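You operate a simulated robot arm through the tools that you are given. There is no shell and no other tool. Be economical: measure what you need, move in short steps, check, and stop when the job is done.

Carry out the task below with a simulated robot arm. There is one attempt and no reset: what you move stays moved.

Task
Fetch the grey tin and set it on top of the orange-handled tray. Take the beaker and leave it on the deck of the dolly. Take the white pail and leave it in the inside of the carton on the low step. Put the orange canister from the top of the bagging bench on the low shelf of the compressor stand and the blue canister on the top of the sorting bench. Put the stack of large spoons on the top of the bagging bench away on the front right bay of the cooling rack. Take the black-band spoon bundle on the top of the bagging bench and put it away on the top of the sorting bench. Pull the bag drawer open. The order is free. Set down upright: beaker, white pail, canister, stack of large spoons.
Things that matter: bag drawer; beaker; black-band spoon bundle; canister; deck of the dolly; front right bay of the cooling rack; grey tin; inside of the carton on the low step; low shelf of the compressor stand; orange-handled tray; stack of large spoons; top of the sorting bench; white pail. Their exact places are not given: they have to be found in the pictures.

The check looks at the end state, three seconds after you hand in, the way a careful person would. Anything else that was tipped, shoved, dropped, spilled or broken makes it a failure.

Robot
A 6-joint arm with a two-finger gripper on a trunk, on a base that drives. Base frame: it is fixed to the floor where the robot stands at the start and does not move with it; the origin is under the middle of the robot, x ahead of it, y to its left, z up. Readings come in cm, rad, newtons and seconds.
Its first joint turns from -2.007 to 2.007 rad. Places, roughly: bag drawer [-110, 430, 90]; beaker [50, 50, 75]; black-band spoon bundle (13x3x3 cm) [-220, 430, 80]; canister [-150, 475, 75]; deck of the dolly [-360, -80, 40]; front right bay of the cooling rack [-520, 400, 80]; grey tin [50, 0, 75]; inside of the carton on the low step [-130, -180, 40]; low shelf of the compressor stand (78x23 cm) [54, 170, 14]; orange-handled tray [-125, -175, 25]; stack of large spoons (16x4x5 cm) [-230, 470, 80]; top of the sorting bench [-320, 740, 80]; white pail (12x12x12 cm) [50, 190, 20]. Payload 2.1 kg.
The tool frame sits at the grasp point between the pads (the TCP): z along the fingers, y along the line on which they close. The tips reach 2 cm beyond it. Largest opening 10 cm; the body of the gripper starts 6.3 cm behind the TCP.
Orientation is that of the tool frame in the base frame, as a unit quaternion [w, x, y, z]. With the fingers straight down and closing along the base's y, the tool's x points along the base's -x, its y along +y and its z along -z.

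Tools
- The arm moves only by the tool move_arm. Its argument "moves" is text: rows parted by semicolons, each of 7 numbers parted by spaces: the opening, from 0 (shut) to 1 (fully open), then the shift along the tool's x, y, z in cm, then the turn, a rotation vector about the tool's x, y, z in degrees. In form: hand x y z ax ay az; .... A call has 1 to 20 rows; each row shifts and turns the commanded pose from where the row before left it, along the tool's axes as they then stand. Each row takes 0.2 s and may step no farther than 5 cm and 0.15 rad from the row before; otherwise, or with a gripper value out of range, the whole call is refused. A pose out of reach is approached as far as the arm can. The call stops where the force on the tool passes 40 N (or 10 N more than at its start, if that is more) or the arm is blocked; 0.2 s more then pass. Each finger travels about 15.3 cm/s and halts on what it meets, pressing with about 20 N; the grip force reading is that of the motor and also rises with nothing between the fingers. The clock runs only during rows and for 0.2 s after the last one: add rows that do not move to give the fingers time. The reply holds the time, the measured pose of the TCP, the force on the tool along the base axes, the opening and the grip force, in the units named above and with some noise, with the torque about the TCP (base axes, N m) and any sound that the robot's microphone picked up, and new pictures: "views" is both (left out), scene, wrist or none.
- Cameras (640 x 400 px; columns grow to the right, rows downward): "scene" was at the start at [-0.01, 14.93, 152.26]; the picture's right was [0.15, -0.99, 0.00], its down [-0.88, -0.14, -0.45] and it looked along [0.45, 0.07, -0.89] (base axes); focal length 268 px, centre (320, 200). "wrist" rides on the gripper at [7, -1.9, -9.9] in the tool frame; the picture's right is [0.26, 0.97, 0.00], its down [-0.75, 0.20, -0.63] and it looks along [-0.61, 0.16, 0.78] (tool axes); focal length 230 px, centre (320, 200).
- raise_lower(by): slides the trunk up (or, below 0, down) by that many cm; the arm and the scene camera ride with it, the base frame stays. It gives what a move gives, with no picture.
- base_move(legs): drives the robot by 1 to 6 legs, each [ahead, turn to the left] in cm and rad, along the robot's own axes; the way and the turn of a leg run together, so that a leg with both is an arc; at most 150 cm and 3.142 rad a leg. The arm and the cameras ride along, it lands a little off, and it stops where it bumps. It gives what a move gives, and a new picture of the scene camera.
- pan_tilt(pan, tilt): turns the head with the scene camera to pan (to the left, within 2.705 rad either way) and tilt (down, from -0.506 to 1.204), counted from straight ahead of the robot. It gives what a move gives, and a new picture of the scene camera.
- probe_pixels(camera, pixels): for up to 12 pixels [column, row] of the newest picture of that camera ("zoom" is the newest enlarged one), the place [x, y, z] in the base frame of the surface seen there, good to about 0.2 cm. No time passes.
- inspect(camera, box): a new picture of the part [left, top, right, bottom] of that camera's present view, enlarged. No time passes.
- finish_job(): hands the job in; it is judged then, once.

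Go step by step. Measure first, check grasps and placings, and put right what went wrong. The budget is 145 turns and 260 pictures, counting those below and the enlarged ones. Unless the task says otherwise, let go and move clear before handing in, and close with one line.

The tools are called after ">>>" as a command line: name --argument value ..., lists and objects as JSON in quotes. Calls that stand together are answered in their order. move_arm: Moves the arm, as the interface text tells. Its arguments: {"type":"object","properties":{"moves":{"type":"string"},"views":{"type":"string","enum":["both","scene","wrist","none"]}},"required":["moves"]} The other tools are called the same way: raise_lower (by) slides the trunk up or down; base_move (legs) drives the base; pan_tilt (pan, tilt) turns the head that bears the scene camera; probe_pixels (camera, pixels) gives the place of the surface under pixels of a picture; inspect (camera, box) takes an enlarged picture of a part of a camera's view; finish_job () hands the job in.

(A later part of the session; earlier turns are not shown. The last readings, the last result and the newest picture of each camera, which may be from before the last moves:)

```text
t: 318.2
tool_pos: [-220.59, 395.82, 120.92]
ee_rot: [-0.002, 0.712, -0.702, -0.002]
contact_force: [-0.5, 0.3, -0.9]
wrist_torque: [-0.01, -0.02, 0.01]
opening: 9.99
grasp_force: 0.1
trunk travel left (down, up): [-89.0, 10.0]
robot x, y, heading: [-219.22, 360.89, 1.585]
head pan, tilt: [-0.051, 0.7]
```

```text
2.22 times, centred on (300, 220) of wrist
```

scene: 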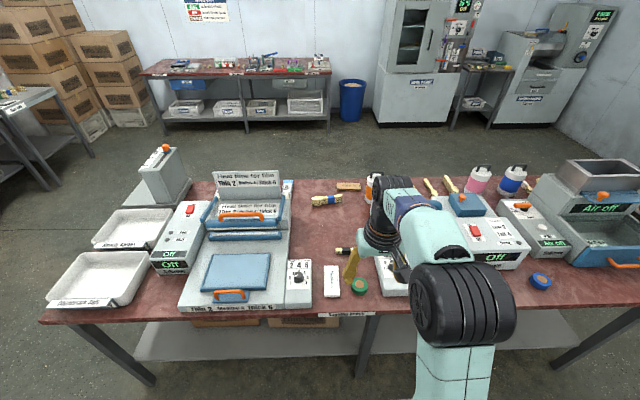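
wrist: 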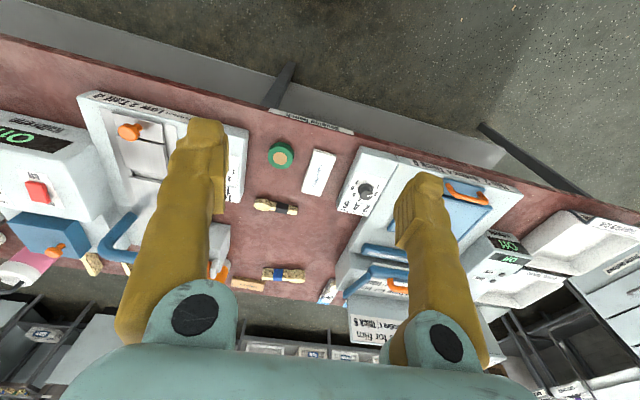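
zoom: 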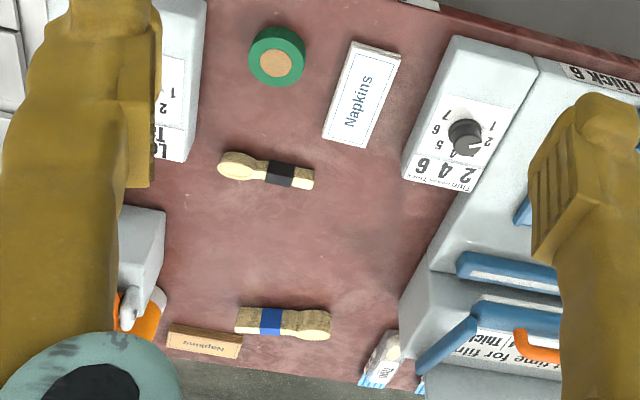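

The stack (16 cm, blue band) is at (−227,467) and the black-band bundle at (−218.5,433), lying along x. I'll move the base in, turn the hand 90° and hover over the bundle.

>>> base_move --legs '[[26.8, -0.014]]'

>>> move_arm --moves "1 0 0 0 0 0 8.2;1 0 0 0 0 0 8.2;1 0 0 0 0 0 8.2;1 0 0 0 0 0 8.2;1 0 0 0 0 0 8.2;1 0 0 0 0 0 8.2;1 0 0 0 0 0 8.2;1 0 0 0 0 0 8.2;1 0 0 0 0 0 8.2;1 0 0 0 0 0 8.2;1 0 0 0 0 0 8;1 -1.8 3.5 0 0 0 0;1 0 3.5 0 0 0 0;1 0 3.4 0 0 0 0;1 0 0 0 0 0 0" --views "wrist"

```text
t: 320.1
tool_pos: [-220.22, 422.32, 121.0]
ee_rot: [-0.003, 0.707, -0.707, -0.003]
contact_force: [0.3, 0.7, 0.0]
wrist_torque: [-0.01, -0.01, 0.0]
opening: 9.97
grasp_force: 0.1
trunk travel left (down, up): [-89.0, 10.0]
robot x, y, heading: [-219.62, 387.17, 1.574]
head pan, tilt: [-0.051, 0.7]
```

scene: 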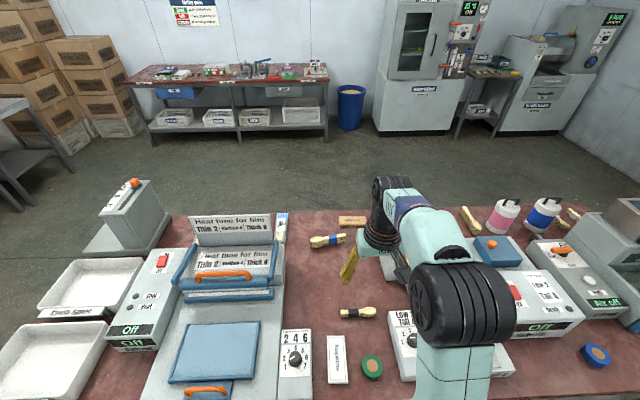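

```text
t: 323.3
tool_pos: [-218.5, 431.59, 121.01]
ee_rot: [0.0, 0.0, 1.0, 0.004]
contact_force: [0.7, 0.0, 0.7]
wrist_torque: [-0.02, 0.01, 0.01]
opening: 10.0
grasp_force: 0.0
out of reach, approached as far as the arm can: row 14
trunk travel left (down, up): [-89.0, 10.0]
robot x, y, heading: [-219.66, 387.26, 1.578]
head pan, tilt: [-0.051, 0.7]
```

wrist: 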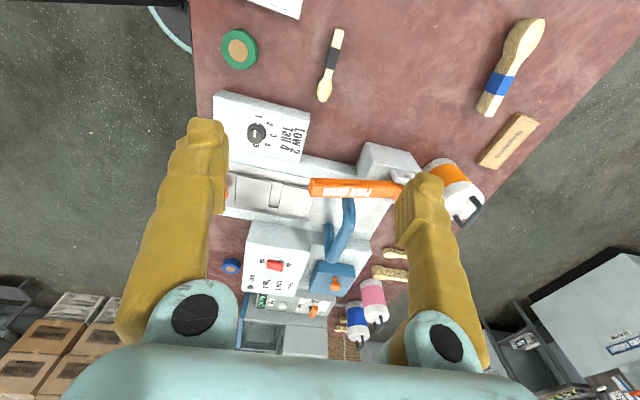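

The reach falls 1.6 cm short, so I'll edge the base forward 1.6 cm and then lower over the bundle.

>>> base_move --legs '[[1.6, -0.004]]'

>>> raise_lower --by -34

>>> move_arm --moves "1 0 0 0 0 0 0" --views "wrist"

```text
t: 324.1
tool_pos: [-218.35, 432.98, 121.17]
ee_rot: [0.0, 0.003, 1.0, 0.006]
contact_force: [0.4, -1.0, 0.3]
wrist_torque: [0.04, 0.01, 0.01]
opening: 10.03
grasp_force: 0.2
trunk travel left (down, up): [-89.0, 10.0]
robot x, y, heading: [-220.16, 389.14, 1.576]
head pan, tilt: [-0.051, 0.7]
```

scene: 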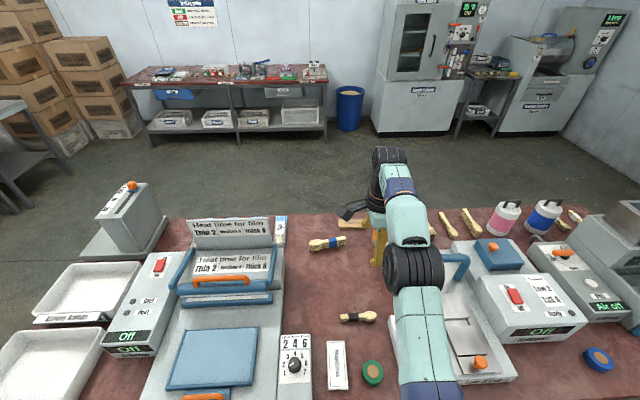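

```text
t: 327.4
tool_pos: [-218.45, 433.31, 87.01]
ee_rot: [-0.001, 0.002, 1.0, 0.004]
contact_force: [-0.5, -0.7, -0.6]
wrist_torque: [0.0, 0.0, 0.01]
opening: 9.98
grasp_force: 0.0
trunk travel left (down, up): [-55.0, 44.0]
robot x, y, heading: [-219.52, 388.75, 1.567]
head pan, tilt: [-0.051, 0.7]
```

```text
t: 327.8
tool_pos: [-218.43, 433.25, 87.09]
ee_rot: [0.0, 0.003, 1.0, 0.004]
contact_force: [-0.2, -0.4, -0.3]
wrist_torque: [0.0, -0.01, -0.01]
opening: 9.97
grasp_force: 0.0
trunk travel left (down, up): [-55.0, 44.0]
robot x, y, heading: [-219.6, 388.87, 1.568]
head pan, tilt: [-0.051, 0.7]
```

wrist: 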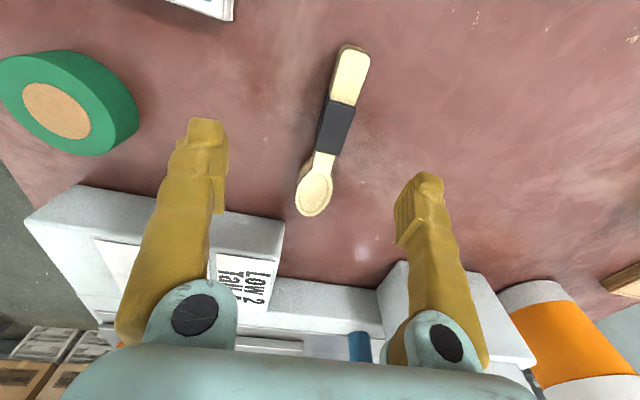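

>>> raise_lower --by -4.6

>>> move_arm --moves "0.6 0 0 0 0 0 0;0.4 0 0 0 0 0 0;0.2 0 0 0 0 0 0;0.1 0 0 0 0 0 0;0.1 0 0 0 0 0 0;0.1 0 0 0 0 0 0" --views "wrist"

```text
t: 328.7
tool_pos: [-218.32, 433.33, 82.46]
ee_rot: [0.0, 0.001, 1.0, 0.003]
contact_force: [0.1, 0.3, 0.5]
wrist_torque: [-0.02, 0.0, 0.01]
opening: 9.98
grasp_force: 0.0
trunk travel left (down, up): [-50.4, 48.6]
robot x, y, heading: [-219.53, 388.84, 1.565]
head pan, tilt: [-0.051, 0.7]
```

```text
t: 330.1
tool_pos: [-218.41, 433.5, 82.38]
ee_rot: [0.0, 0.002, 1.0, 0.003]
contact_force: [0.4, 0.2, 0.1]
wrist_torque: [0.03, -0.02, 0.01]
opening: 1.42
grasp_force: 20.3
trunk travel left (down, up): [-50.4, 48.6]
robot x, y, heading: [-219.52, 389.16, 1.567]
head pan, tilt: [-0.051, 0.7]
```

wrist: 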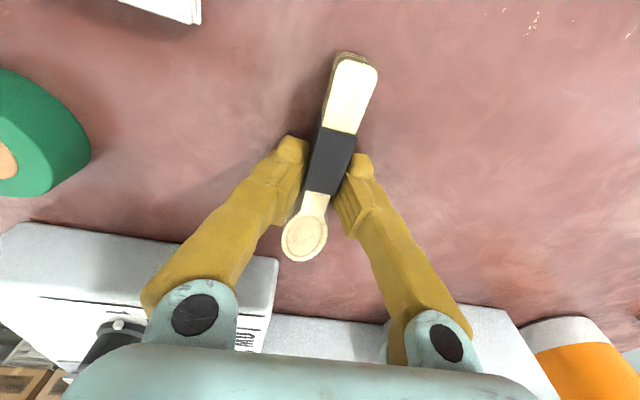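

Gripped (1.4 cm at the neck/band). Lift, retract, back off, and drive around the bench's left end toward the sorting bench.

>>> raise_lower --by 25

>>> move_arm --moves "0 0 -4 0 0 0 0;0 0 -4 0 0 0 0;0 0 -4 0 0 0 0" --views "wrist"

>>> base_move --legs '[[-40, 0], [0, 1.571], [148, 0], [0, -1.571], [130, 0], [110, 0]]'

>>> pan_tilt --pan -0.2 --tilt 0.6

```text
t: 332.6
tool_pos: [-218.37, 433.43, 107.41]
ee_rot: [-0.001, 0.003, 1.0, 0.004]
contact_force: [0.3, 0.5, -0.7]
wrist_torque: [-0.02, 0.0, -0.01]
opening: 1.4
grasp_force: 19.8
trunk travel left (down, up): [-75.4, 23.6]
robot x, y, heading: [-219.78, 388.79, 1.565]
head pan, tilt: [-0.051, 0.7]
```

```text
t: 333.4
tool_pos: [-218.42, 421.22, 107.45]
ee_rot: [0.0, 0.002, 1.0, 0.005]
contact_force: [0.5, 0.1, 0.4]
wrist_torque: [0.05, -0.03, 0.01]
opening: 1.41
grasp_force: 20.3
trunk travel left (down, up): [-75.4, 23.6]
robot x, y, heading: [-219.95, 388.99, 1.571]
head pan, tilt: [-0.051, 0.7]
```

wrist: 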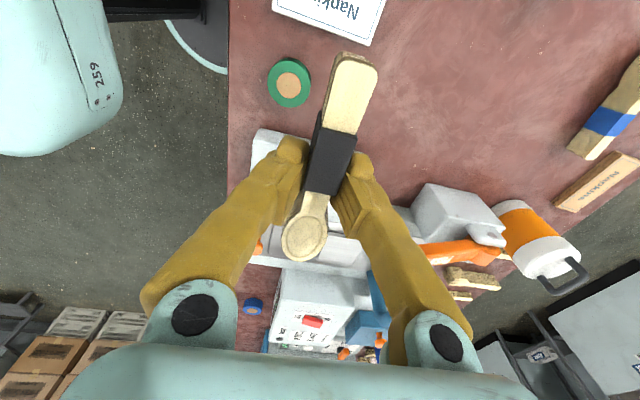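

```text
t: 361.9
tool_pos: [-365.38, 621.0, 107.45]
ee_rot: [0.0, 0.004, 1.0, 0.004]
contact_force: [0.3, 0.4, 0.1]
wrist_torque: [-0.01, -0.02, 0.01]
opening: 1.39
grasp_force: 19.6
trunk travel left (down, up): [-75.4, 23.6]
robot x, y, heading: [-366.84, 588.3, 1.568]
head pan, tilt: [-0.051, 0.7]
```

scene: 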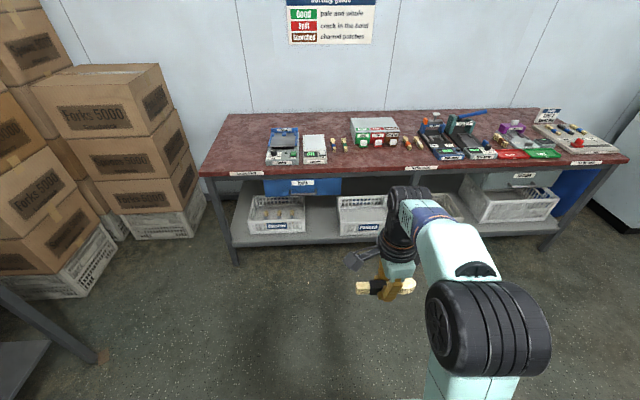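

```text
t: 362.6
tool_pos: [-365.34, 620.92, 107.32]
ee_rot: [0.0, 0.004, 1.0, 0.003]
contact_force: [0.0, -0.1, -0.4]
wrist_torque: [0.01, -0.03, -0.03]
opening: 1.41
grasp_force: 20.1
trunk travel left (down, up): [-75.4, 23.6]
robot x, y, heading: [-366.61, 588.33, 1.564]
head pan, tilt: [-0.201, 0.6]
```

scene: 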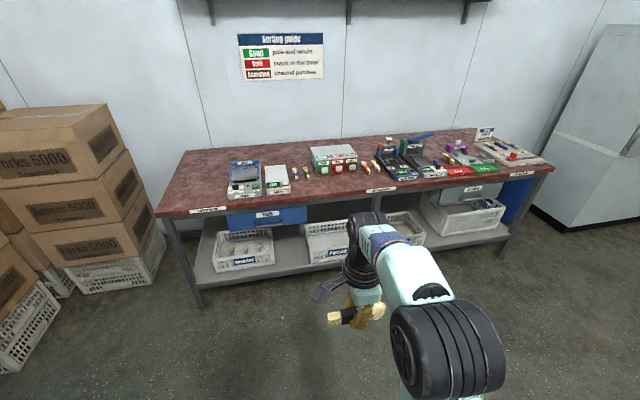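

The sorting bench has free top at its left end (205,185) and near (330,185). Probing the top and edges.

>>> probe_pixels --camera "scene" --pixels '[[157, 212], [200, 190], [205, 165], [235, 198], [330, 190], [385, 188], [278, 193], [250, 215], [555, 165], [200, 305], [215, 200], [345, 178]]'

>>> inspect --camera "scene" --box '[150, 120, 390, 270]'

```text
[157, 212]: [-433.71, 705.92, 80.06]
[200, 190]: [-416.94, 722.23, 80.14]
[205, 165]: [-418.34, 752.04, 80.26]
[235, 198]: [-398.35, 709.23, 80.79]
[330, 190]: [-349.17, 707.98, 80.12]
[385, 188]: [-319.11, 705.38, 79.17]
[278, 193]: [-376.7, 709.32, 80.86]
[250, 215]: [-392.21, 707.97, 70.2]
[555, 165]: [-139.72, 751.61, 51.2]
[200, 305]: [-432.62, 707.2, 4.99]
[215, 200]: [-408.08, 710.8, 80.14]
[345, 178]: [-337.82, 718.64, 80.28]
```

```text
2.67 times, centred on (270, 195) of scene
```

zoom: 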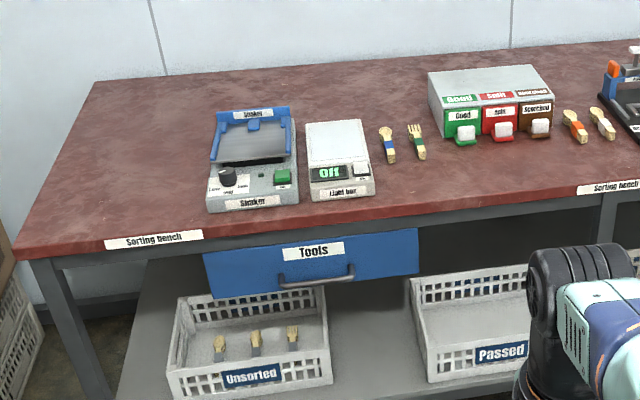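

>>> probe_pixels --camera "scene" --pixels '[[165, 262], [130, 280], [60, 330], [125, 150], [60, 290], [80, 370]]'

```text
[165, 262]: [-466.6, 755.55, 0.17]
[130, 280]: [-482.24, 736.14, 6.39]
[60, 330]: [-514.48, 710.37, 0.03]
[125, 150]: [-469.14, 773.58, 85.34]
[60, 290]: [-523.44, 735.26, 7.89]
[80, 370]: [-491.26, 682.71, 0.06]
```

>>> base_move --legs '[[0, 0.72], [81.6, 0], [0, -0.714], [31, 0]]'

>>> pan_tilt --pan 0.0 --tilt 0.9

```text
t: 372.5
tool_pos: [-420.95, 713.62, 107.28]
ee_rot: [0.0, -0.005, 1.0, 0.002]
contact_force: [0.2, -0.1, -0.4]
wrist_torque: [0.06, 0.0, 0.0]
opening: 1.4
grasp_force: 19.9
trunk travel left (down, up): [-75.4, 23.6]
robot x, y, heading: [-421.95, 681.5, 1.585]
head pan, tilt: [-0.201, 0.6]
```

scene: 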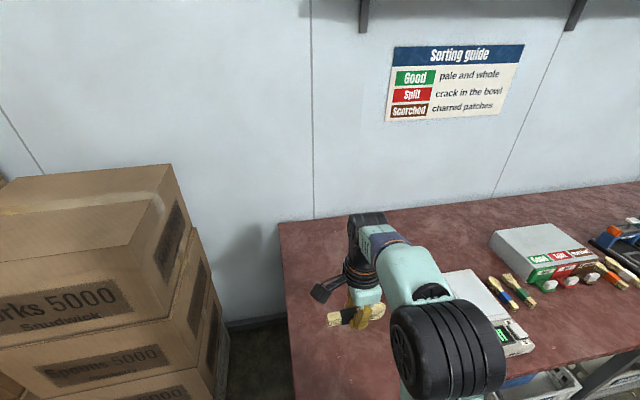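

```text
t: 373.3
tool_pos: [-420.91, 713.85, 107.33]
ee_rot: [0.0, -0.005, 1.0, 0.003]
contact_force: [-0.4, 0.6, -0.1]
wrist_torque: [0.03, -0.02, -0.04]
opening: 1.37
grasp_force: 19.9
trunk travel left (down, up): [-75.4, 23.6]
robot x, y, heading: [-421.82, 681.37, 1.583]
head pan, tilt: [0.0, 0.901]
```

scene: 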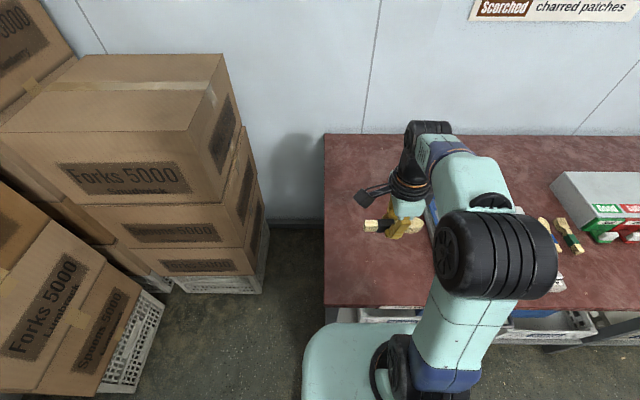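

>>> move_arm --moves "0 -0.8 3 0 0 0 0;0 0 3 0 0 0 0;0 0 0 0 0 0 0" --views "none"

>>> raise_lower --by -24.3

>>> move_arm --moves "0 0 0 0.2 0 0 0;0 0 0 0.2 0 0 0;0 0 0 0 0 0 0" --views "wrist"

```text
t: 374.1
tool_pos: [-420.11, 719.74, 107.31]
ee_rot: [0.0, -0.005, 1.0, 0.003]
contact_force: [0.2, 0.1, -0.3]
wrist_torque: [0.02, -0.01, 0.0]
opening: 1.44
grasp_force: 19.9
trunk travel left (down, up): [-75.4, 23.6]
robot x, y, heading: [-421.74, 681.09, 1.585]
head pan, tilt: [0.0, 0.901]
```

```text
t: 376.6
tool_pos: [-420.13, 719.85, 83.13]
ee_rot: [0.0, -0.004, 1.0, 0.003]
contact_force: [-0.1, -1.2, -0.3]
wrist_torque: [-0.01, -0.03, -0.01]
opening: 1.42
grasp_force: 20.0
trunk travel left (down, up): [-51.1, 47.9]
robot x, y, heading: [-421.72, 681.13, 1.583]
head pan, tilt: [0.0, 0.901]
```

```text
t: 377.4
tool_pos: [-420.04, 719.72, 82.81]
ee_rot: [0.0, -0.004, 1.0, 0.004]
contact_force: [-0.8, 0.1, -0.8]
wrist_torque: [0.02, 0.01, -0.01]
opening: 1.41
grasp_force: 20.1
trunk travel left (down, up): [-51.1, 47.9]
robot x, y, heading: [-422.01, 681.34, 1.583]
head pan, tilt: [0.0, 0.901]
```

wrist: 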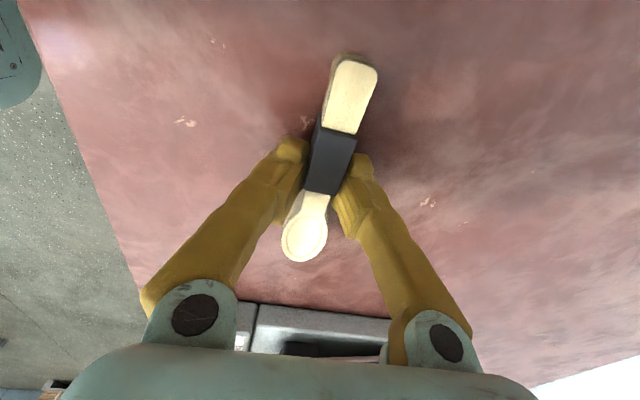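

>>> move_arm --moves "0 0 0 0.2 0 0 0;0 0 0 0.15 0 0 0;0 0 0 0 0 0 0" --views "none"

>>> move_arm --moves "0.3 0 0 0 0 0 0;0.4 0 0 0 0 0 0;0.4 0 0 0 0 0 0;0.4 0 0 -2 0 0 0;0.4 0 0 -4 0 0 0;0.4 0 0 -4 0 0 0" --views "wrist"

```text
t: 378.2
tool_pos: [-420.1, 719.77, 82.37]
ee_rot: [0.0, -0.005, 1.0, 0.004]
contact_force: [0.0, 1.2, 5.3]
wrist_torque: [-0.02, -0.03, 0.01]
opening: 1.42
grasp_force: 20.0
trunk travel left (down, up): [-51.1, 47.9]
robot x, y, heading: [-421.69, 681.86, 1.582]
head pan, tilt: [0.0, 0.901]
```

```text
t: 379.6
tool_pos: [-420.03, 719.73, 92.39]
ee_rot: [0.0, -0.004, 1.0, 0.003]
contact_force: [-0.1, -0.6, -0.3]
wrist_torque: [-0.04, -0.02, 0.01]
opening: 4.01
grasp_force: 0.2
trunk travel left (down, up): [-51.1, 47.9]
robot x, y, heading: [-421.6, 680.81, 1.577]
head pan, tilt: [0.0, 0.901]
```

wrist: 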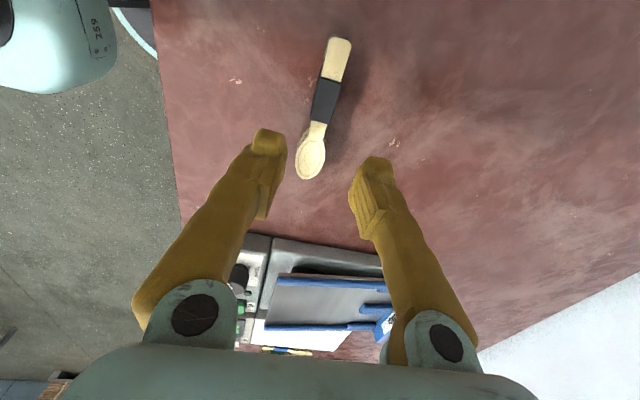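

The black-band bundle lies on the sorting bench. Next the blue canister from the bagging bench's back side: retract, restore the hand, and drive.

>>> raise_lower --by 25

>>> move_arm --moves "1 0 -4 0 0 0 -8.2;1 0 -4 0 0 0 -8.2;1 0 -2 0 0 0 -8.2;1 0 0 0 0 0 -8.2;1 0 0 0 0 0 -8.2;1 0 0 0 0 0 -8.2;1 0 0 0 0 0 -8.2;1 0 0 0 0 0 -8.2;1 0 0 0 0 0 -8.2;1 0 0 0 0 0 -8.2;1 0 0 0 0 0 -8" --views "none"

>>> base_move --legs '[[-30, 0], [0, -1.933], [150, 0], [150, 0], [0, -1.22]]'

>>> pan_tilt --pan 0.0 --tilt 0.7

```text
t: 382.2
tool_pos: [-420.08, 719.73, 117.33]
ee_rot: [0.0, -0.004, 1.0, 0.004]
contact_force: [0.4, -0.1, 0.0]
wrist_torque: [-0.02, 0.02, 0.02]
opening: 3.99
grasp_force: 0.1
trunk travel left (down, up): [-76.1, 22.9]
robot x, y, heading: [-421.79, 681.45, 1.581]
head pan, tilt: [0.0, 0.901]
```

```text
t: 384.6
tool_pos: [-418.78, 709.76, 117.16]
ee_rot: [-0.002, 0.712, -0.703, -0.003]
contact_force: [-0.2, -1.0, -0.5]
wrist_torque: [0.04, 0.0, 0.0]
opening: 10.01
grasp_force: 0.0
trunk travel left (down, up): [-76.1, 22.9]
robot x, y, heading: [-421.77, 681.33, 1.58]
head pan, tilt: [0.0, 0.901]
```

```text
t: 408.4
tool_pos: [-143.4, 517.76, 117.18]
ee_rot: [0.002, 0.71, 0.704, -0.002]
contact_force: [-0.2, -0.3, 0.4]
wrist_torque: [0.0, -0.02, 0.03]
opening: 10.0
grasp_force: 0.1
trunk travel left (down, up): [-76.1, 22.9]
robot x, y, heading: [-140.2, 545.91, -1.576]
head pan, tilt: [0.0, 0.901]
```

scene: 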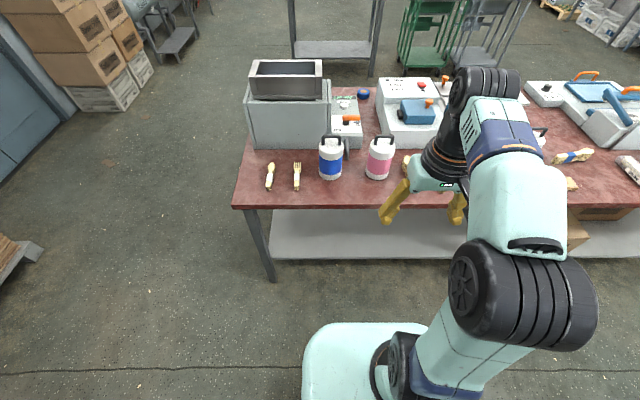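

```text
t: 409.1
tool_pos: [-143.49, 517.77, 117.24]
ee_rot: [0.003, 0.711, 0.704, -0.002]
contact_force: [0.1, 0.8, 0.3]
wrist_torque: [0.0, -0.04, -0.02]
opening: 10.01
grasp_force: 0.0
trunk travel left (down, up): [-76.1, 22.9]
robot x, y, heading: [-140.28, 546.25, -1.58]
head pan, tilt: [0.0, 0.7]
```

scene: 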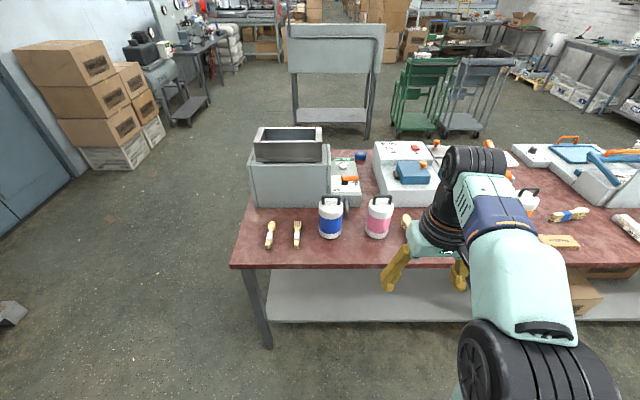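

The blue canister is at (330,215). Zooming and probing.

>>> inspect --camera "scene" --box '[250, 170, 430, 290]'

>>> probe_pixels --camera "scene" --pixels '[[330, 237], [330, 222], [330, 208], [319, 222], [341, 222], [323, 203], [337, 203], [330, 199], [378, 222], [345, 195], [268, 330], [270, 262]]'

```text
3.33 times, centred on (340, 230) of scene
```

zoom: 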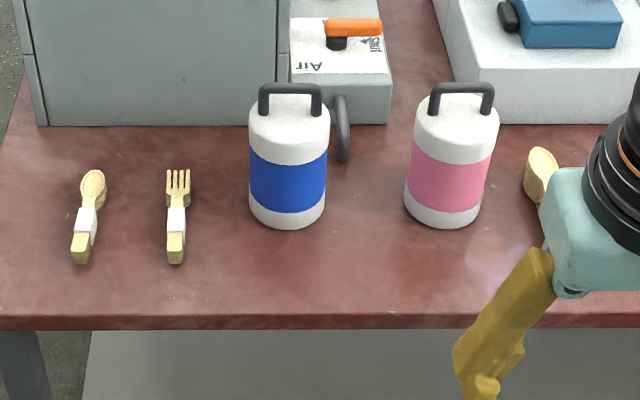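

```text
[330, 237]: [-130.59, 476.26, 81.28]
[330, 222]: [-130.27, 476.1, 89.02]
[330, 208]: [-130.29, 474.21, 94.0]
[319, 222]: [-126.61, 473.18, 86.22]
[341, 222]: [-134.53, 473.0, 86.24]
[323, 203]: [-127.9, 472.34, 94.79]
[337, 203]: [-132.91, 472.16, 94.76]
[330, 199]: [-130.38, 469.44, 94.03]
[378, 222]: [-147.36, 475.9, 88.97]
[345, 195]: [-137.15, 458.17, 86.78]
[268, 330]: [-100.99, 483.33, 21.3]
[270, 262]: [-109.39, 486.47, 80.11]
```

>>> probe_pixels --camera "zoom" --pixels '[[290, 84], [265, 92], [318, 95], [160, 60], [342, 105], [290, 130], [345, 20], [260, 20]]'

>>> base_move --legs '[[0, 0.235], [35.5, 0], [0, -0.23]]'

```text
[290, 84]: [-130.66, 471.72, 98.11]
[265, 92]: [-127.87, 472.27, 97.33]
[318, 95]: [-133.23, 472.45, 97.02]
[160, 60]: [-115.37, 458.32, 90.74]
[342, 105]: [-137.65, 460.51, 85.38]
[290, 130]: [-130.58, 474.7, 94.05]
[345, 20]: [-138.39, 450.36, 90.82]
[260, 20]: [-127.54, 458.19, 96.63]
```

```text
t: 413.0
tool_pos: [-135.08, 482.99, 117.2]
ee_rot: [0.002, 0.708, 0.706, -0.002]
contact_force: [-0.1, 0.4, -0.6]
wrist_torque: [0.02, -0.04, -0.01]
opening: 10.02
grasp_force: 0.1
trunk travel left (down, up): [-76.1, 22.9]
robot x, y, heading: [-131.92, 511.38, -1.577]
head pan, tilt: [0.0, 0.7]
```

scene: 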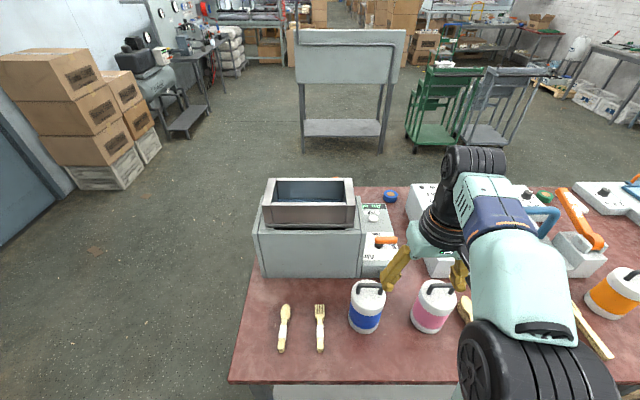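

>>> move_arm --moves "1 -4 1.5 0 0 0 0;1 -4 1.5 0 0 0 0;1 -2.9 1.4 0 0 0 0;1 0 0 0 0 0 0" --views "wrist"

```text
t: 414.0
tool_pos: [-130.65, 472.35, 117.05]
ee_rot: [0.003, 0.708, 0.706, -0.003]
contact_force: [0.4, -0.1, -0.4]
wrist_torque: [0.02, 0.02, 0.01]
opening: 10.0
grasp_force: 0.0
trunk travel left (down, up): [-76.1, 22.9]
robot x, y, heading: [-131.57, 511.38, -1.57]
head pan, tilt: [0.0, 0.7]
```

wrist: 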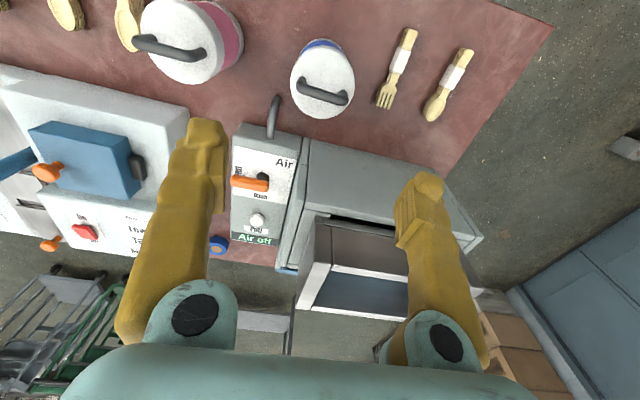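

Centred over the blue canister. Lower to TCP 92.2 and close.

>>> raise_lower --by -24.8

>>> move_arm --moves "0.85 0 0 0 0 0 0;0.7 0 0 0 0 0 0;0.6 0 0 0 0 0 0;0.6 0 0 0 0 0 0;0.6 0 0 0 0 0 0" --views "wrist"

```text
t: 416.6
tool_pos: [-130.48, 472.38, 92.24]
ee_rot: [0.003, 0.708, 0.706, -0.004]
contact_force: [2.5, 0.7, 0.4]
wrist_torque: [-0.04, -0.04, 0.02]
opening: 10.02
grasp_force: 0.0
trunk travel left (down, up): [-51.3, 47.7]
robot x, y, heading: [-131.78, 511.5, -1.568]
head pan, tilt: [0.0, 0.7]
```

```text
t: 417.8
tool_pos: [-130.61, 472.34, 92.36]
ee_rot: [0.003, 0.709, 0.705, -0.004]
contact_force: [0.4, -0.1, 3.7]
wrist_torque: [0.04, 0.28, 0.02]
opening: 9.17
grasp_force: 19.8
trunk travel left (down, up): [-51.3, 47.7]
robot x, y, heading: [-131.59, 511.36, -1.571]
head pan, tilt: [0.0, 0.7]
```

wrist: 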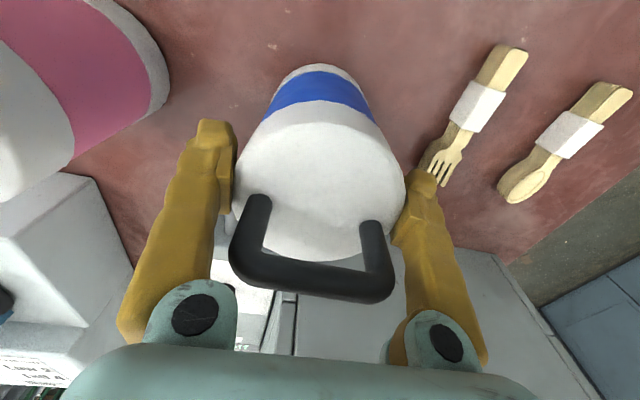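

The fingers stopped at 9.2 cm on the body. Test lift.

>>> raise_lower --by 6

>>> move_arm --moves "0.6 0 0 0 0 0 0" --views "both"

```text
t: 418.8
tool_pos: [-130.75, 472.22, 98.3]
ee_rot: [0.002, 0.708, 0.706, -0.002]
contact_force: [0.1, 0.2, -4.8]
wrist_torque: [0.01, 0.0, 0.0]
opening: 9.2
grasp_force: 20.1
trunk travel left (down, up): [-57.3, 41.7]
robot x, y, heading: [-131.57, 511.9, -1.572]
head pan, tilt: [0.0, 0.7]
```

```text
t: 419.2
tool_pos: [-130.65, 472.19, 98.31]
ee_rot: [0.002, 0.708, 0.706, -0.002]
contact_force: [0.5, 0.9, -5.4]
wrist_torque: [0.07, -0.01, 0.01]
opening: 9.17
grasp_force: 19.9
trunk travel left (down, up): [-57.3, 41.7]
robot x, y, heading: [-131.97, 511.21, -1.57]
head pan, tilt: [0.0, 0.7]
```

scene: 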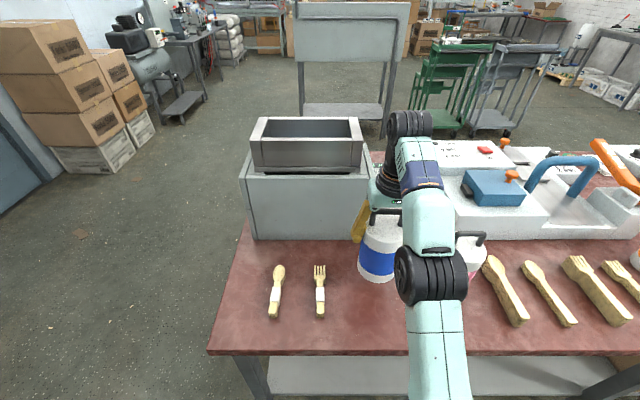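
wrist: 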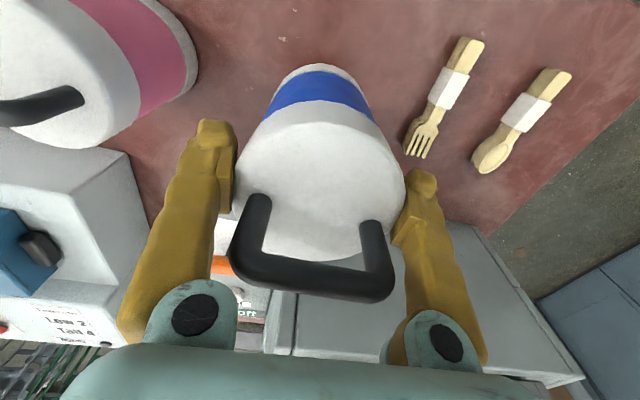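

Lift is good (~0.5 kg). Carry it to the sorting bench's free front spot near (−341,715).

>>> raise_lower --by 18

>>> base_move --legs '[[-30, 0], [0, -2.012], [120, 0], [111, 0], [0, -1.129]]'

>>> pan_tilt --pan 0.0 --tilt 0.75

```text
t: 421.2
tool_pos: [-130.74, 472.18, 116.31]
ee_rot: [0.003, 0.709, 0.706, -0.002]
contact_force: [0.4, -0.2, -4.9]
wrist_torque: [0.01, -0.02, 0.0]
opening: 9.16
grasp_force: 19.8
trunk travel left (down, up): [-75.3, 23.7]
robot x, y, heading: [-131.69, 511.69, -1.563]
head pan, tilt: [0.0, 0.7]
```

```text
t: 441.9
tool_pos: [-342.08, 679.47, 116.18]
ee_rot: [-0.003, 0.708, -0.706, -0.003]
contact_force: [-0.4, 0.4, -4.3]
wrist_torque: [0.01, -0.02, 0.01]
opening: 9.0
grasp_force: 20.0
trunk travel left (down, up): [-75.3, 23.7]
robot x, y, heading: [-340.79, 640.38, 1.582]
head pan, tilt: [0.0, 0.7]
```

scene: 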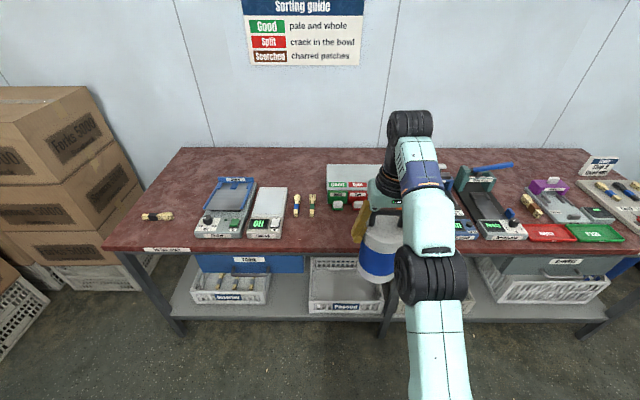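

```text
t: 442.5
tool_pos: [-342.16, 679.52, 116.32]
ee_rot: [-0.002, 0.708, -0.706, -0.003]
contact_force: [-0.5, -0.3, -6.0]
wrist_torque: [-0.03, 0.03, 0.04]
opening: 9.01
grasp_force: 20.3
trunk travel left (down, up): [-75.3, 23.7]
robot x, y, heading: [-341.11, 640.53, 1.58]
head pan, tilt: [0.0, 0.75]
```

scene: 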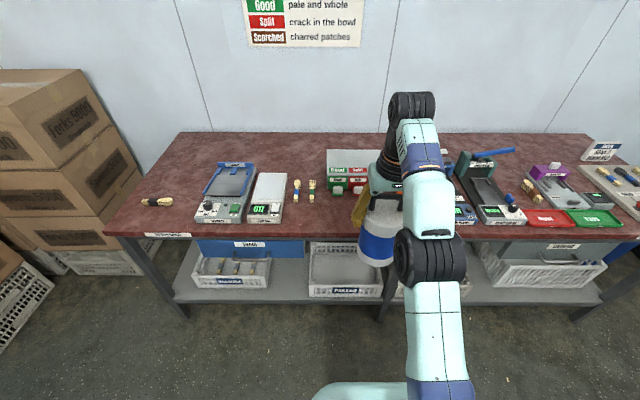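

>>> probe_pixels --camera "scene" --pixels '[[312, 200], [335, 222], [345, 195], [375, 265], [375, 235], [297, 200], [360, 192], [330, 235]]'

>>> move_arm --moves "0.6 0 0 0 0 0 0" --views "wrist"

```text
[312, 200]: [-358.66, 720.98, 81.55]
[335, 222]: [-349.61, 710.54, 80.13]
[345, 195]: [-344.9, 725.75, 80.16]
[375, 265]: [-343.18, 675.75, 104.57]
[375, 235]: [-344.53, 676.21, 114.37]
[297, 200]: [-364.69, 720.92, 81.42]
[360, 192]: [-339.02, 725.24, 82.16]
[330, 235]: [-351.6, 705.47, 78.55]
```

```text
t: 442.9
tool_pos: [-342.12, 679.41, 116.26]
ee_rot: [-0.002, 0.708, -0.706, -0.002]
contact_force: [0.2, 0.3, -5.8]
wrist_torque: [0.0, 0.01, -0.01]
opening: 9.01
grasp_force: 20.0
trunk travel left (down, up): [-75.3, 23.7]
robot x, y, heading: [-340.69, 640.23, 1.579]
head pan, tilt: [0.0, 0.75]
```

wrist: 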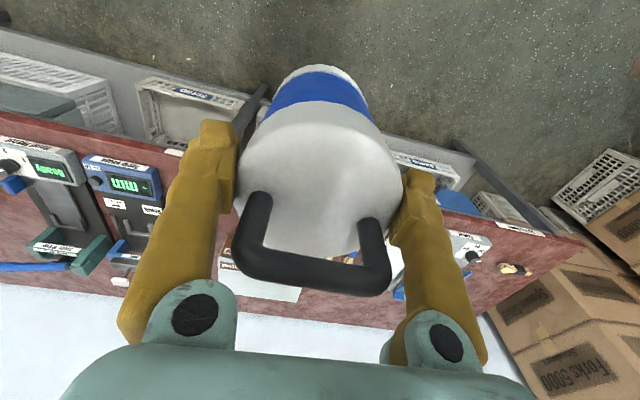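

>>> base_move --legs '[[35.5, 0]]'

>>> raise_lower --by -23

>>> move_arm --moves "0.6 0 0 0 0 0 0" --views "both"

```text
t: 445.2
tool_pos: [-342.3, 714.49, 116.15]
ee_rot: [-0.004, 0.708, -0.706, -0.003]
contact_force: [-1.3, 0.0, -5.9]
wrist_torque: [-0.03, -0.01, 0.01]
opening: 9.01
grasp_force: 20.0
trunk travel left (down, up): [-75.3, 23.7]
robot x, y, heading: [-341.41, 675.39, 1.576]
head pan, tilt: [0.0, 0.75]
```

scene: 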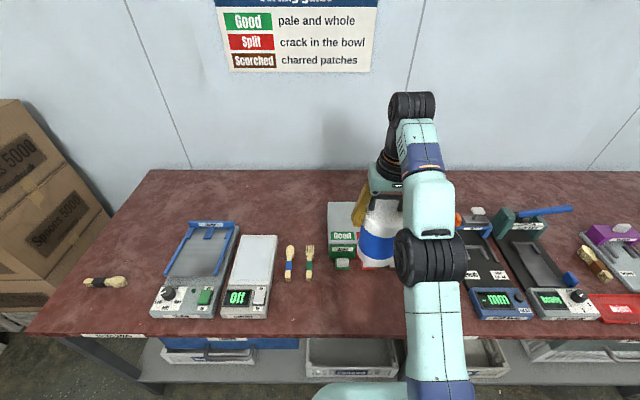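

```text
t: 447.6
tool_pos: [-342.21, 714.63, 93.25]
ee_rot: [-0.002, 0.708, -0.706, -0.002]
contact_force: [-0.7, -0.1, -5.3]
wrist_torque: [-0.05, 0.02, 0.03]
opening: 8.96
grasp_force: 19.6
trunk travel left (down, up): [-52.3, 46.7]
robot x, y, heading: [-340.95, 675.49, 1.574]
head pan, tilt: [0.0, 0.75]
```

```text
t: 448.0
tool_pos: [-342.28, 714.57, 93.31]
ee_rot: [-0.002, 0.708, -0.706, -0.003]
contact_force: [-0.3, -0.3, -4.8]
wrist_torque: [-0.02, -0.01, 0.02]
opening: 8.94
grasp_force: 19.9
trunk travel left (down, up): [-52.3, 46.7]
robot x, y, heading: [-341.21, 675.46, 1.575]
head pan, tilt: [0.0, 0.75]
```

scene: 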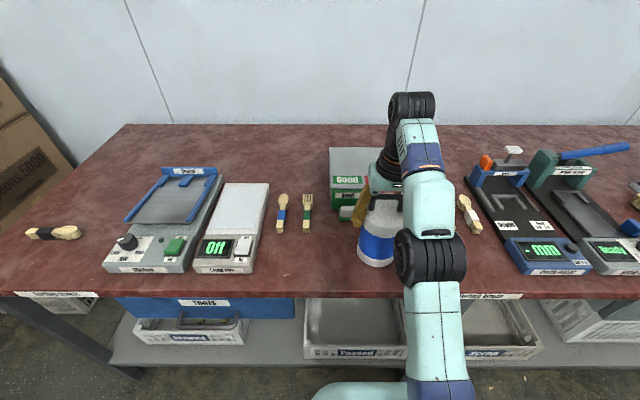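
wrist: 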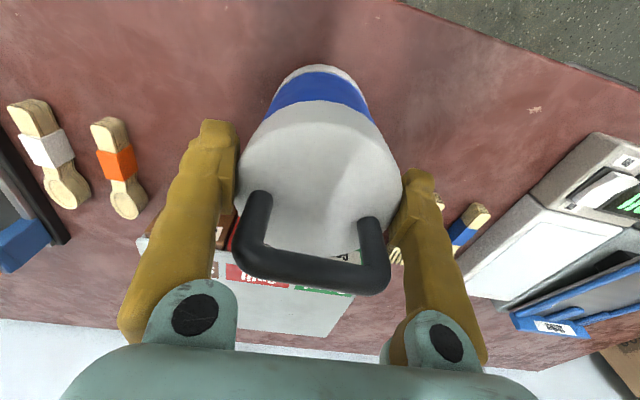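

>>> move_arm --moves "0.6 1 0 0 0 0 0;0.6 0 0 0.4 0 0 0;0.6 0 0 0.4 0 0 0;0.6 0 0 0 0 0 0" --views "none"

>>> move_arm --moves "0.6 0 0 0.2 0 0 0;0.6 0 0 0.2 0 0 0;0.6 0 0 0 0 0 0" --views "none"

```text
t: 449.0
tool_pos: [-342.21, 713.5, 92.81]
ee_rot: [-0.006, 0.708, -0.707, -0.006]
contact_force: [-1.1, 9.7, 29.0]
wrist_torque: [0.08, -0.16, 0.02]
opening: 8.94
grasp_force: 20.0
trunk travel left (down, up): [-52.3, 46.7]
robot x, y, heading: [-341.25, 675.74, 1.576]
head pan, tilt: [0.0, 0.75]
```

```text
t: 449.8
tool_pos: [-342.23, 713.4, 92.21]
ee_rot: [-0.004, 0.707, -0.707, -0.004]
contact_force: [-1.7, 8.9, 34.9]
wrist_torque: [0.23, 0.03, 0.08]
opening: 9.25
grasp_force: 19.8
trunk travel left (down, up): [-52.3, 46.7]
robot x, y, heading: [-341.1, 675.06, 1.573]
head pan, tilt: [0.0, 0.75]
```

Contact with the bench. Release (opening to full) and rise.

>>> move_arm --moves "0.6 0 0 -0.2 0 0 0;0.97 0 0 0 0 0 0;1 0 0 0 0 0 0;1 0 0 -1 0 0 0;1 0 0 -3 0 0 0;1 0 0 -4 0 0 0" --views "both"

```text
t: 451.2
tool_pos: [-342.14, 711.37, 96.17]
ee_rot: [-0.003, 0.708, -0.706, -0.003]
contact_force: [0.2, -0.4, 0.1]
wrist_torque: [-0.01, -0.01, 0.01]
opening: 10.0
grasp_force: 0.1
out of reach, approached as far as the arm can: row 5, 6
trunk travel left (down, up): [-52.3, 46.7]
robot x, y, heading: [-340.65, 675.73, 1.575]
head pan, tilt: [0.0, 0.75]
```

scene: 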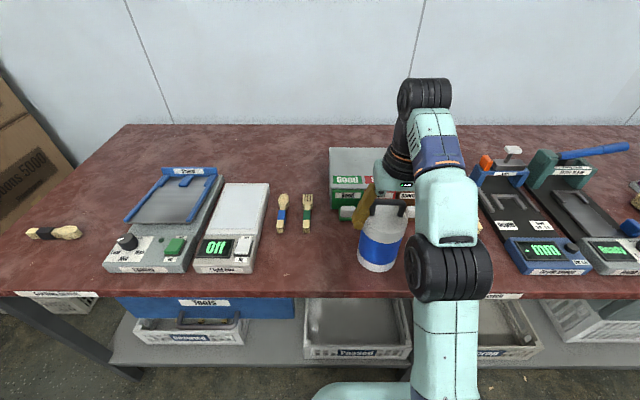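
wrist: 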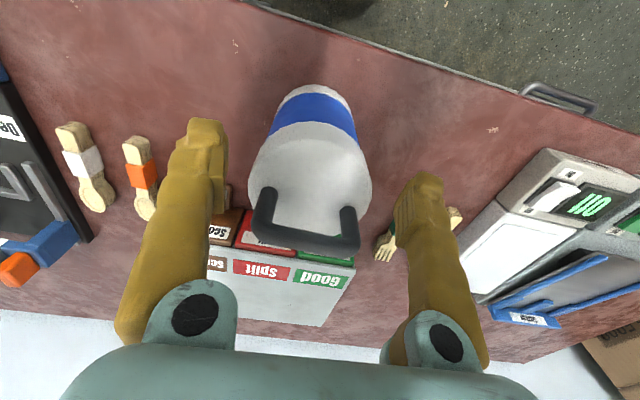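

The blue canister stands upright on the sorting bench. Next: the large-spoon stack from the back of the bagging bench.

>>> raise_lower --by 22

>>> base_move --legs '[[-30, 0], [0, -2.426], [100, 0], [65, 0], [0, -0.72]]'

>>> pan_tilt --pan 0.0 --tilt 0.9

>>> inspect --camera "scene" --box '[180, 100, 480, 290]'

```text
t: 453.6
tool_pos: [-342.21, 711.21, 118.22]
ee_rot: [-0.003, 0.708, -0.706, -0.003]
contact_force: [0.8, 0.1, 0.2]
wrist_torque: [0.0, -0.03, 0.01]
opening: 10.01
grasp_force: 0.1
trunk travel left (down, up): [-74.3, 24.7]
robot x, y, heading: [-340.85, 675.59, 1.579]
head pan, tilt: [0.0, 0.75]
```

```text
t: 471.3
tool_pos: [-233.06, 484.1, 118.24]
ee_rot: [0.003, 0.711, 0.703, -0.004]
contact_force: [-0.3, 0.3, 0.7]
wrist_torque: [0.01, -0.01, 0.02]
opening: 10.03
grasp_force: 0.1
trunk travel left (down, up): [-74.3, 24.7]
robot x, y, heading: [-233.99, 519.89, -1.576]
head pan, tilt: [0.0, 0.75]
```

scene: 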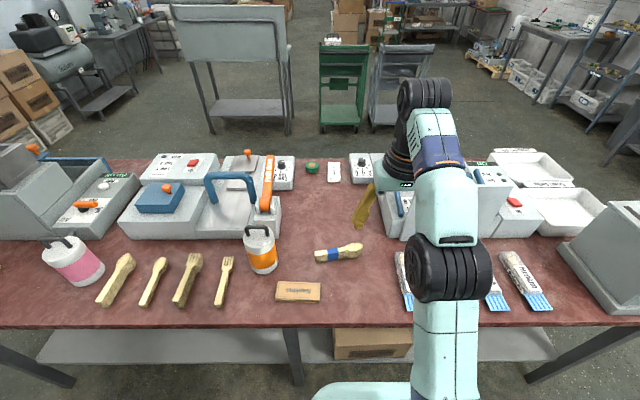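

```text
t: 472.0
tool_pos: [-233.05, 484.17, 118.21]
ee_rot: [0.004, 0.711, 0.704, -0.004]
contact_force: [-0.5, -0.4, -0.4]
wrist_torque: [0.0, 0.0, 0.03]
opening: 9.99
grasp_force: 0.0
trunk travel left (down, up): [-74.3, 24.7]
robot x, y, heading: [-233.81, 519.82, -1.58]
head pan, tilt: [0.0, 0.901]
```

scene: 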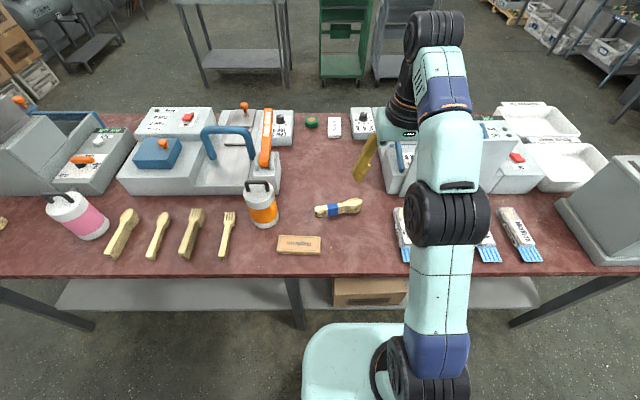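

```text
2.11 times, centred on (330, 195) of scene
```

zoom: 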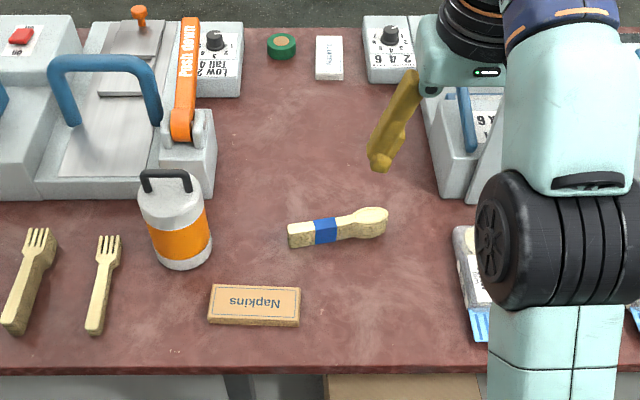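

There are also unbanded spoon/fork stacks at (122,232), (157,235), (190,233), (227,235). I need to measure which matches 16×4×5 cm near (−230,470).

>>> probe_pixels --camera "zoom" --pixels '[[290, 232], [386, 212], [326, 230], [326, 243], [292, 246], [370, 230], [350, 222]]'

>>> probe_pixels --camera "scene" --pixels '[[130, 214], [110, 248], [122, 230], [110, 257], [162, 215], [150, 252], [195, 212], [185, 250], [228, 215], [222, 252], [190, 232], [157, 234]]'

>>> inspect --camera "scene" --box '[90, 180, 250, 280]'

>>> inspect --camera "scene" --box '[290, 180, 390, 240]'

```text
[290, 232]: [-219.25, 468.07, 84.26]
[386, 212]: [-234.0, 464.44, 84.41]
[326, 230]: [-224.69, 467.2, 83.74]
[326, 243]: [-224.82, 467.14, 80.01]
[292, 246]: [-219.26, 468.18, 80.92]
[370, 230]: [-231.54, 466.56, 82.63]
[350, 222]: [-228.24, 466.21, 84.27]
```

```text
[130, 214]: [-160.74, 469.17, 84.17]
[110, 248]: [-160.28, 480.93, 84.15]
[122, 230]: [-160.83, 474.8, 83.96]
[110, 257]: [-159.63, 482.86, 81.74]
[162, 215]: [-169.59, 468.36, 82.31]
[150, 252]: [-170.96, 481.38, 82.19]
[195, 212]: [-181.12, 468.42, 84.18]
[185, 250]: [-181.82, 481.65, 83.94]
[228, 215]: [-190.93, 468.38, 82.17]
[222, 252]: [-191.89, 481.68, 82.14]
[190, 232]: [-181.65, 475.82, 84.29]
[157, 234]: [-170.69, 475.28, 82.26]
```

```text
4.00 times, centred on (170, 230) of scene
```

zoom: 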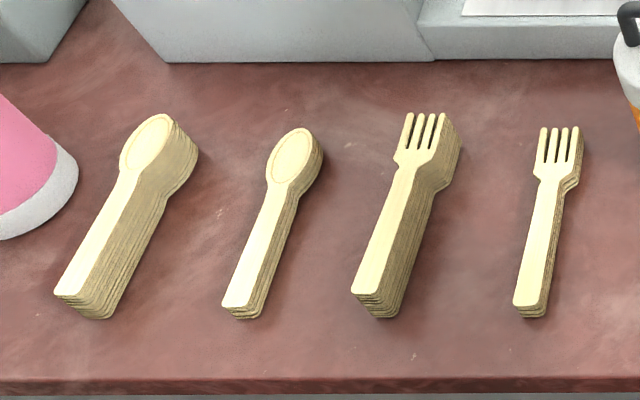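

```text
6.40 times, centred on (340, 210) of scene
```

zoom: 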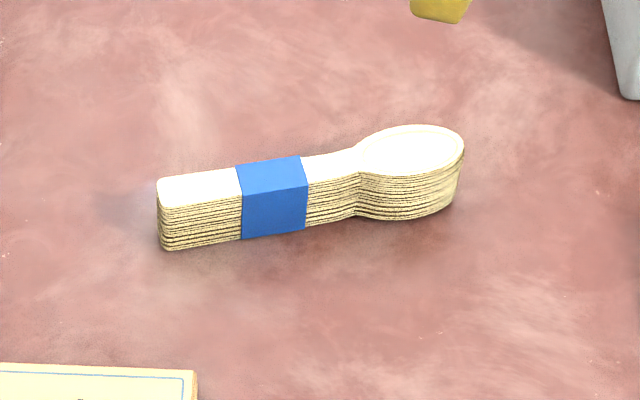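

Position and size match the blue-banded stack at (−227,466.3), whose axis is turned ~14°. I'll drive in, rotate the hand 76°, and hover.

>>> base_move --legs '[[12.5, 0.006]]'

>>> move_arm --moves "1 0 0 0 0 0 8.2;1 0 0 0 0 0 8.2;1 0 0 0 0 0 8.2;1 0 0 0 0 0 8.2;1 0 0 0 0 0 8.2;1 0 0 0 0 0 8.2;1 0 0 0 0 0 8.2;1 0 0 0 0 0 8.2;1 0 0 0 0 0 8.2;1 0 0 0 0 0 2.2;1 0 0 0 0 0 0" --views "wrist"

```text
t: 473.2
tool_pos: [-232.82, 471.74, 118.13]
ee_rot: [0.004, 0.709, 0.706, -0.003]
contact_force: [0.0, 0.7, -0.4]
wrist_torque: [0.0, 0.03, 0.0]
opening: 10.0
grasp_force: 0.1
trunk travel left (down, up): [-74.3, 24.7]
robot x, y, heading: [-233.95, 507.51, -1.57]
head pan, tilt: [0.0, 0.901]
```

scene: 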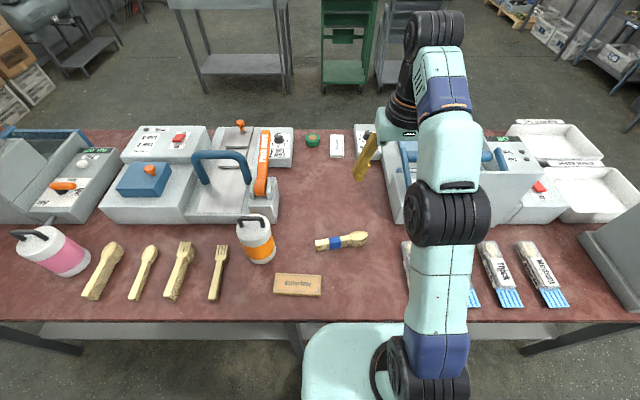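

```text
t: 475.6
tool_pos: [-232.85, 471.58, 118.2]
ee_rot: [0.005, 0.993, 0.12, -0.001]
contact_force: [0.1, -0.7, 0.0]
wrist_torque: [-0.03, -0.02, 0.0]
opening: 10.0
grasp_force: 0.0
trunk travel left (down, up): [-74.3, 24.7]
robot x, y, heading: [-234.21, 507.3, -1.572]
head pan, tilt: [0.0, 0.901]
```

wrist: 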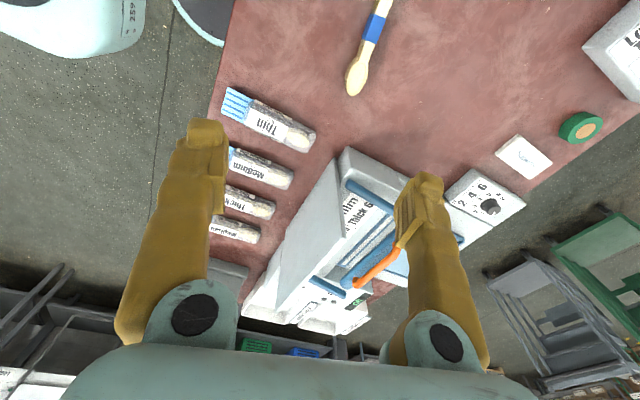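

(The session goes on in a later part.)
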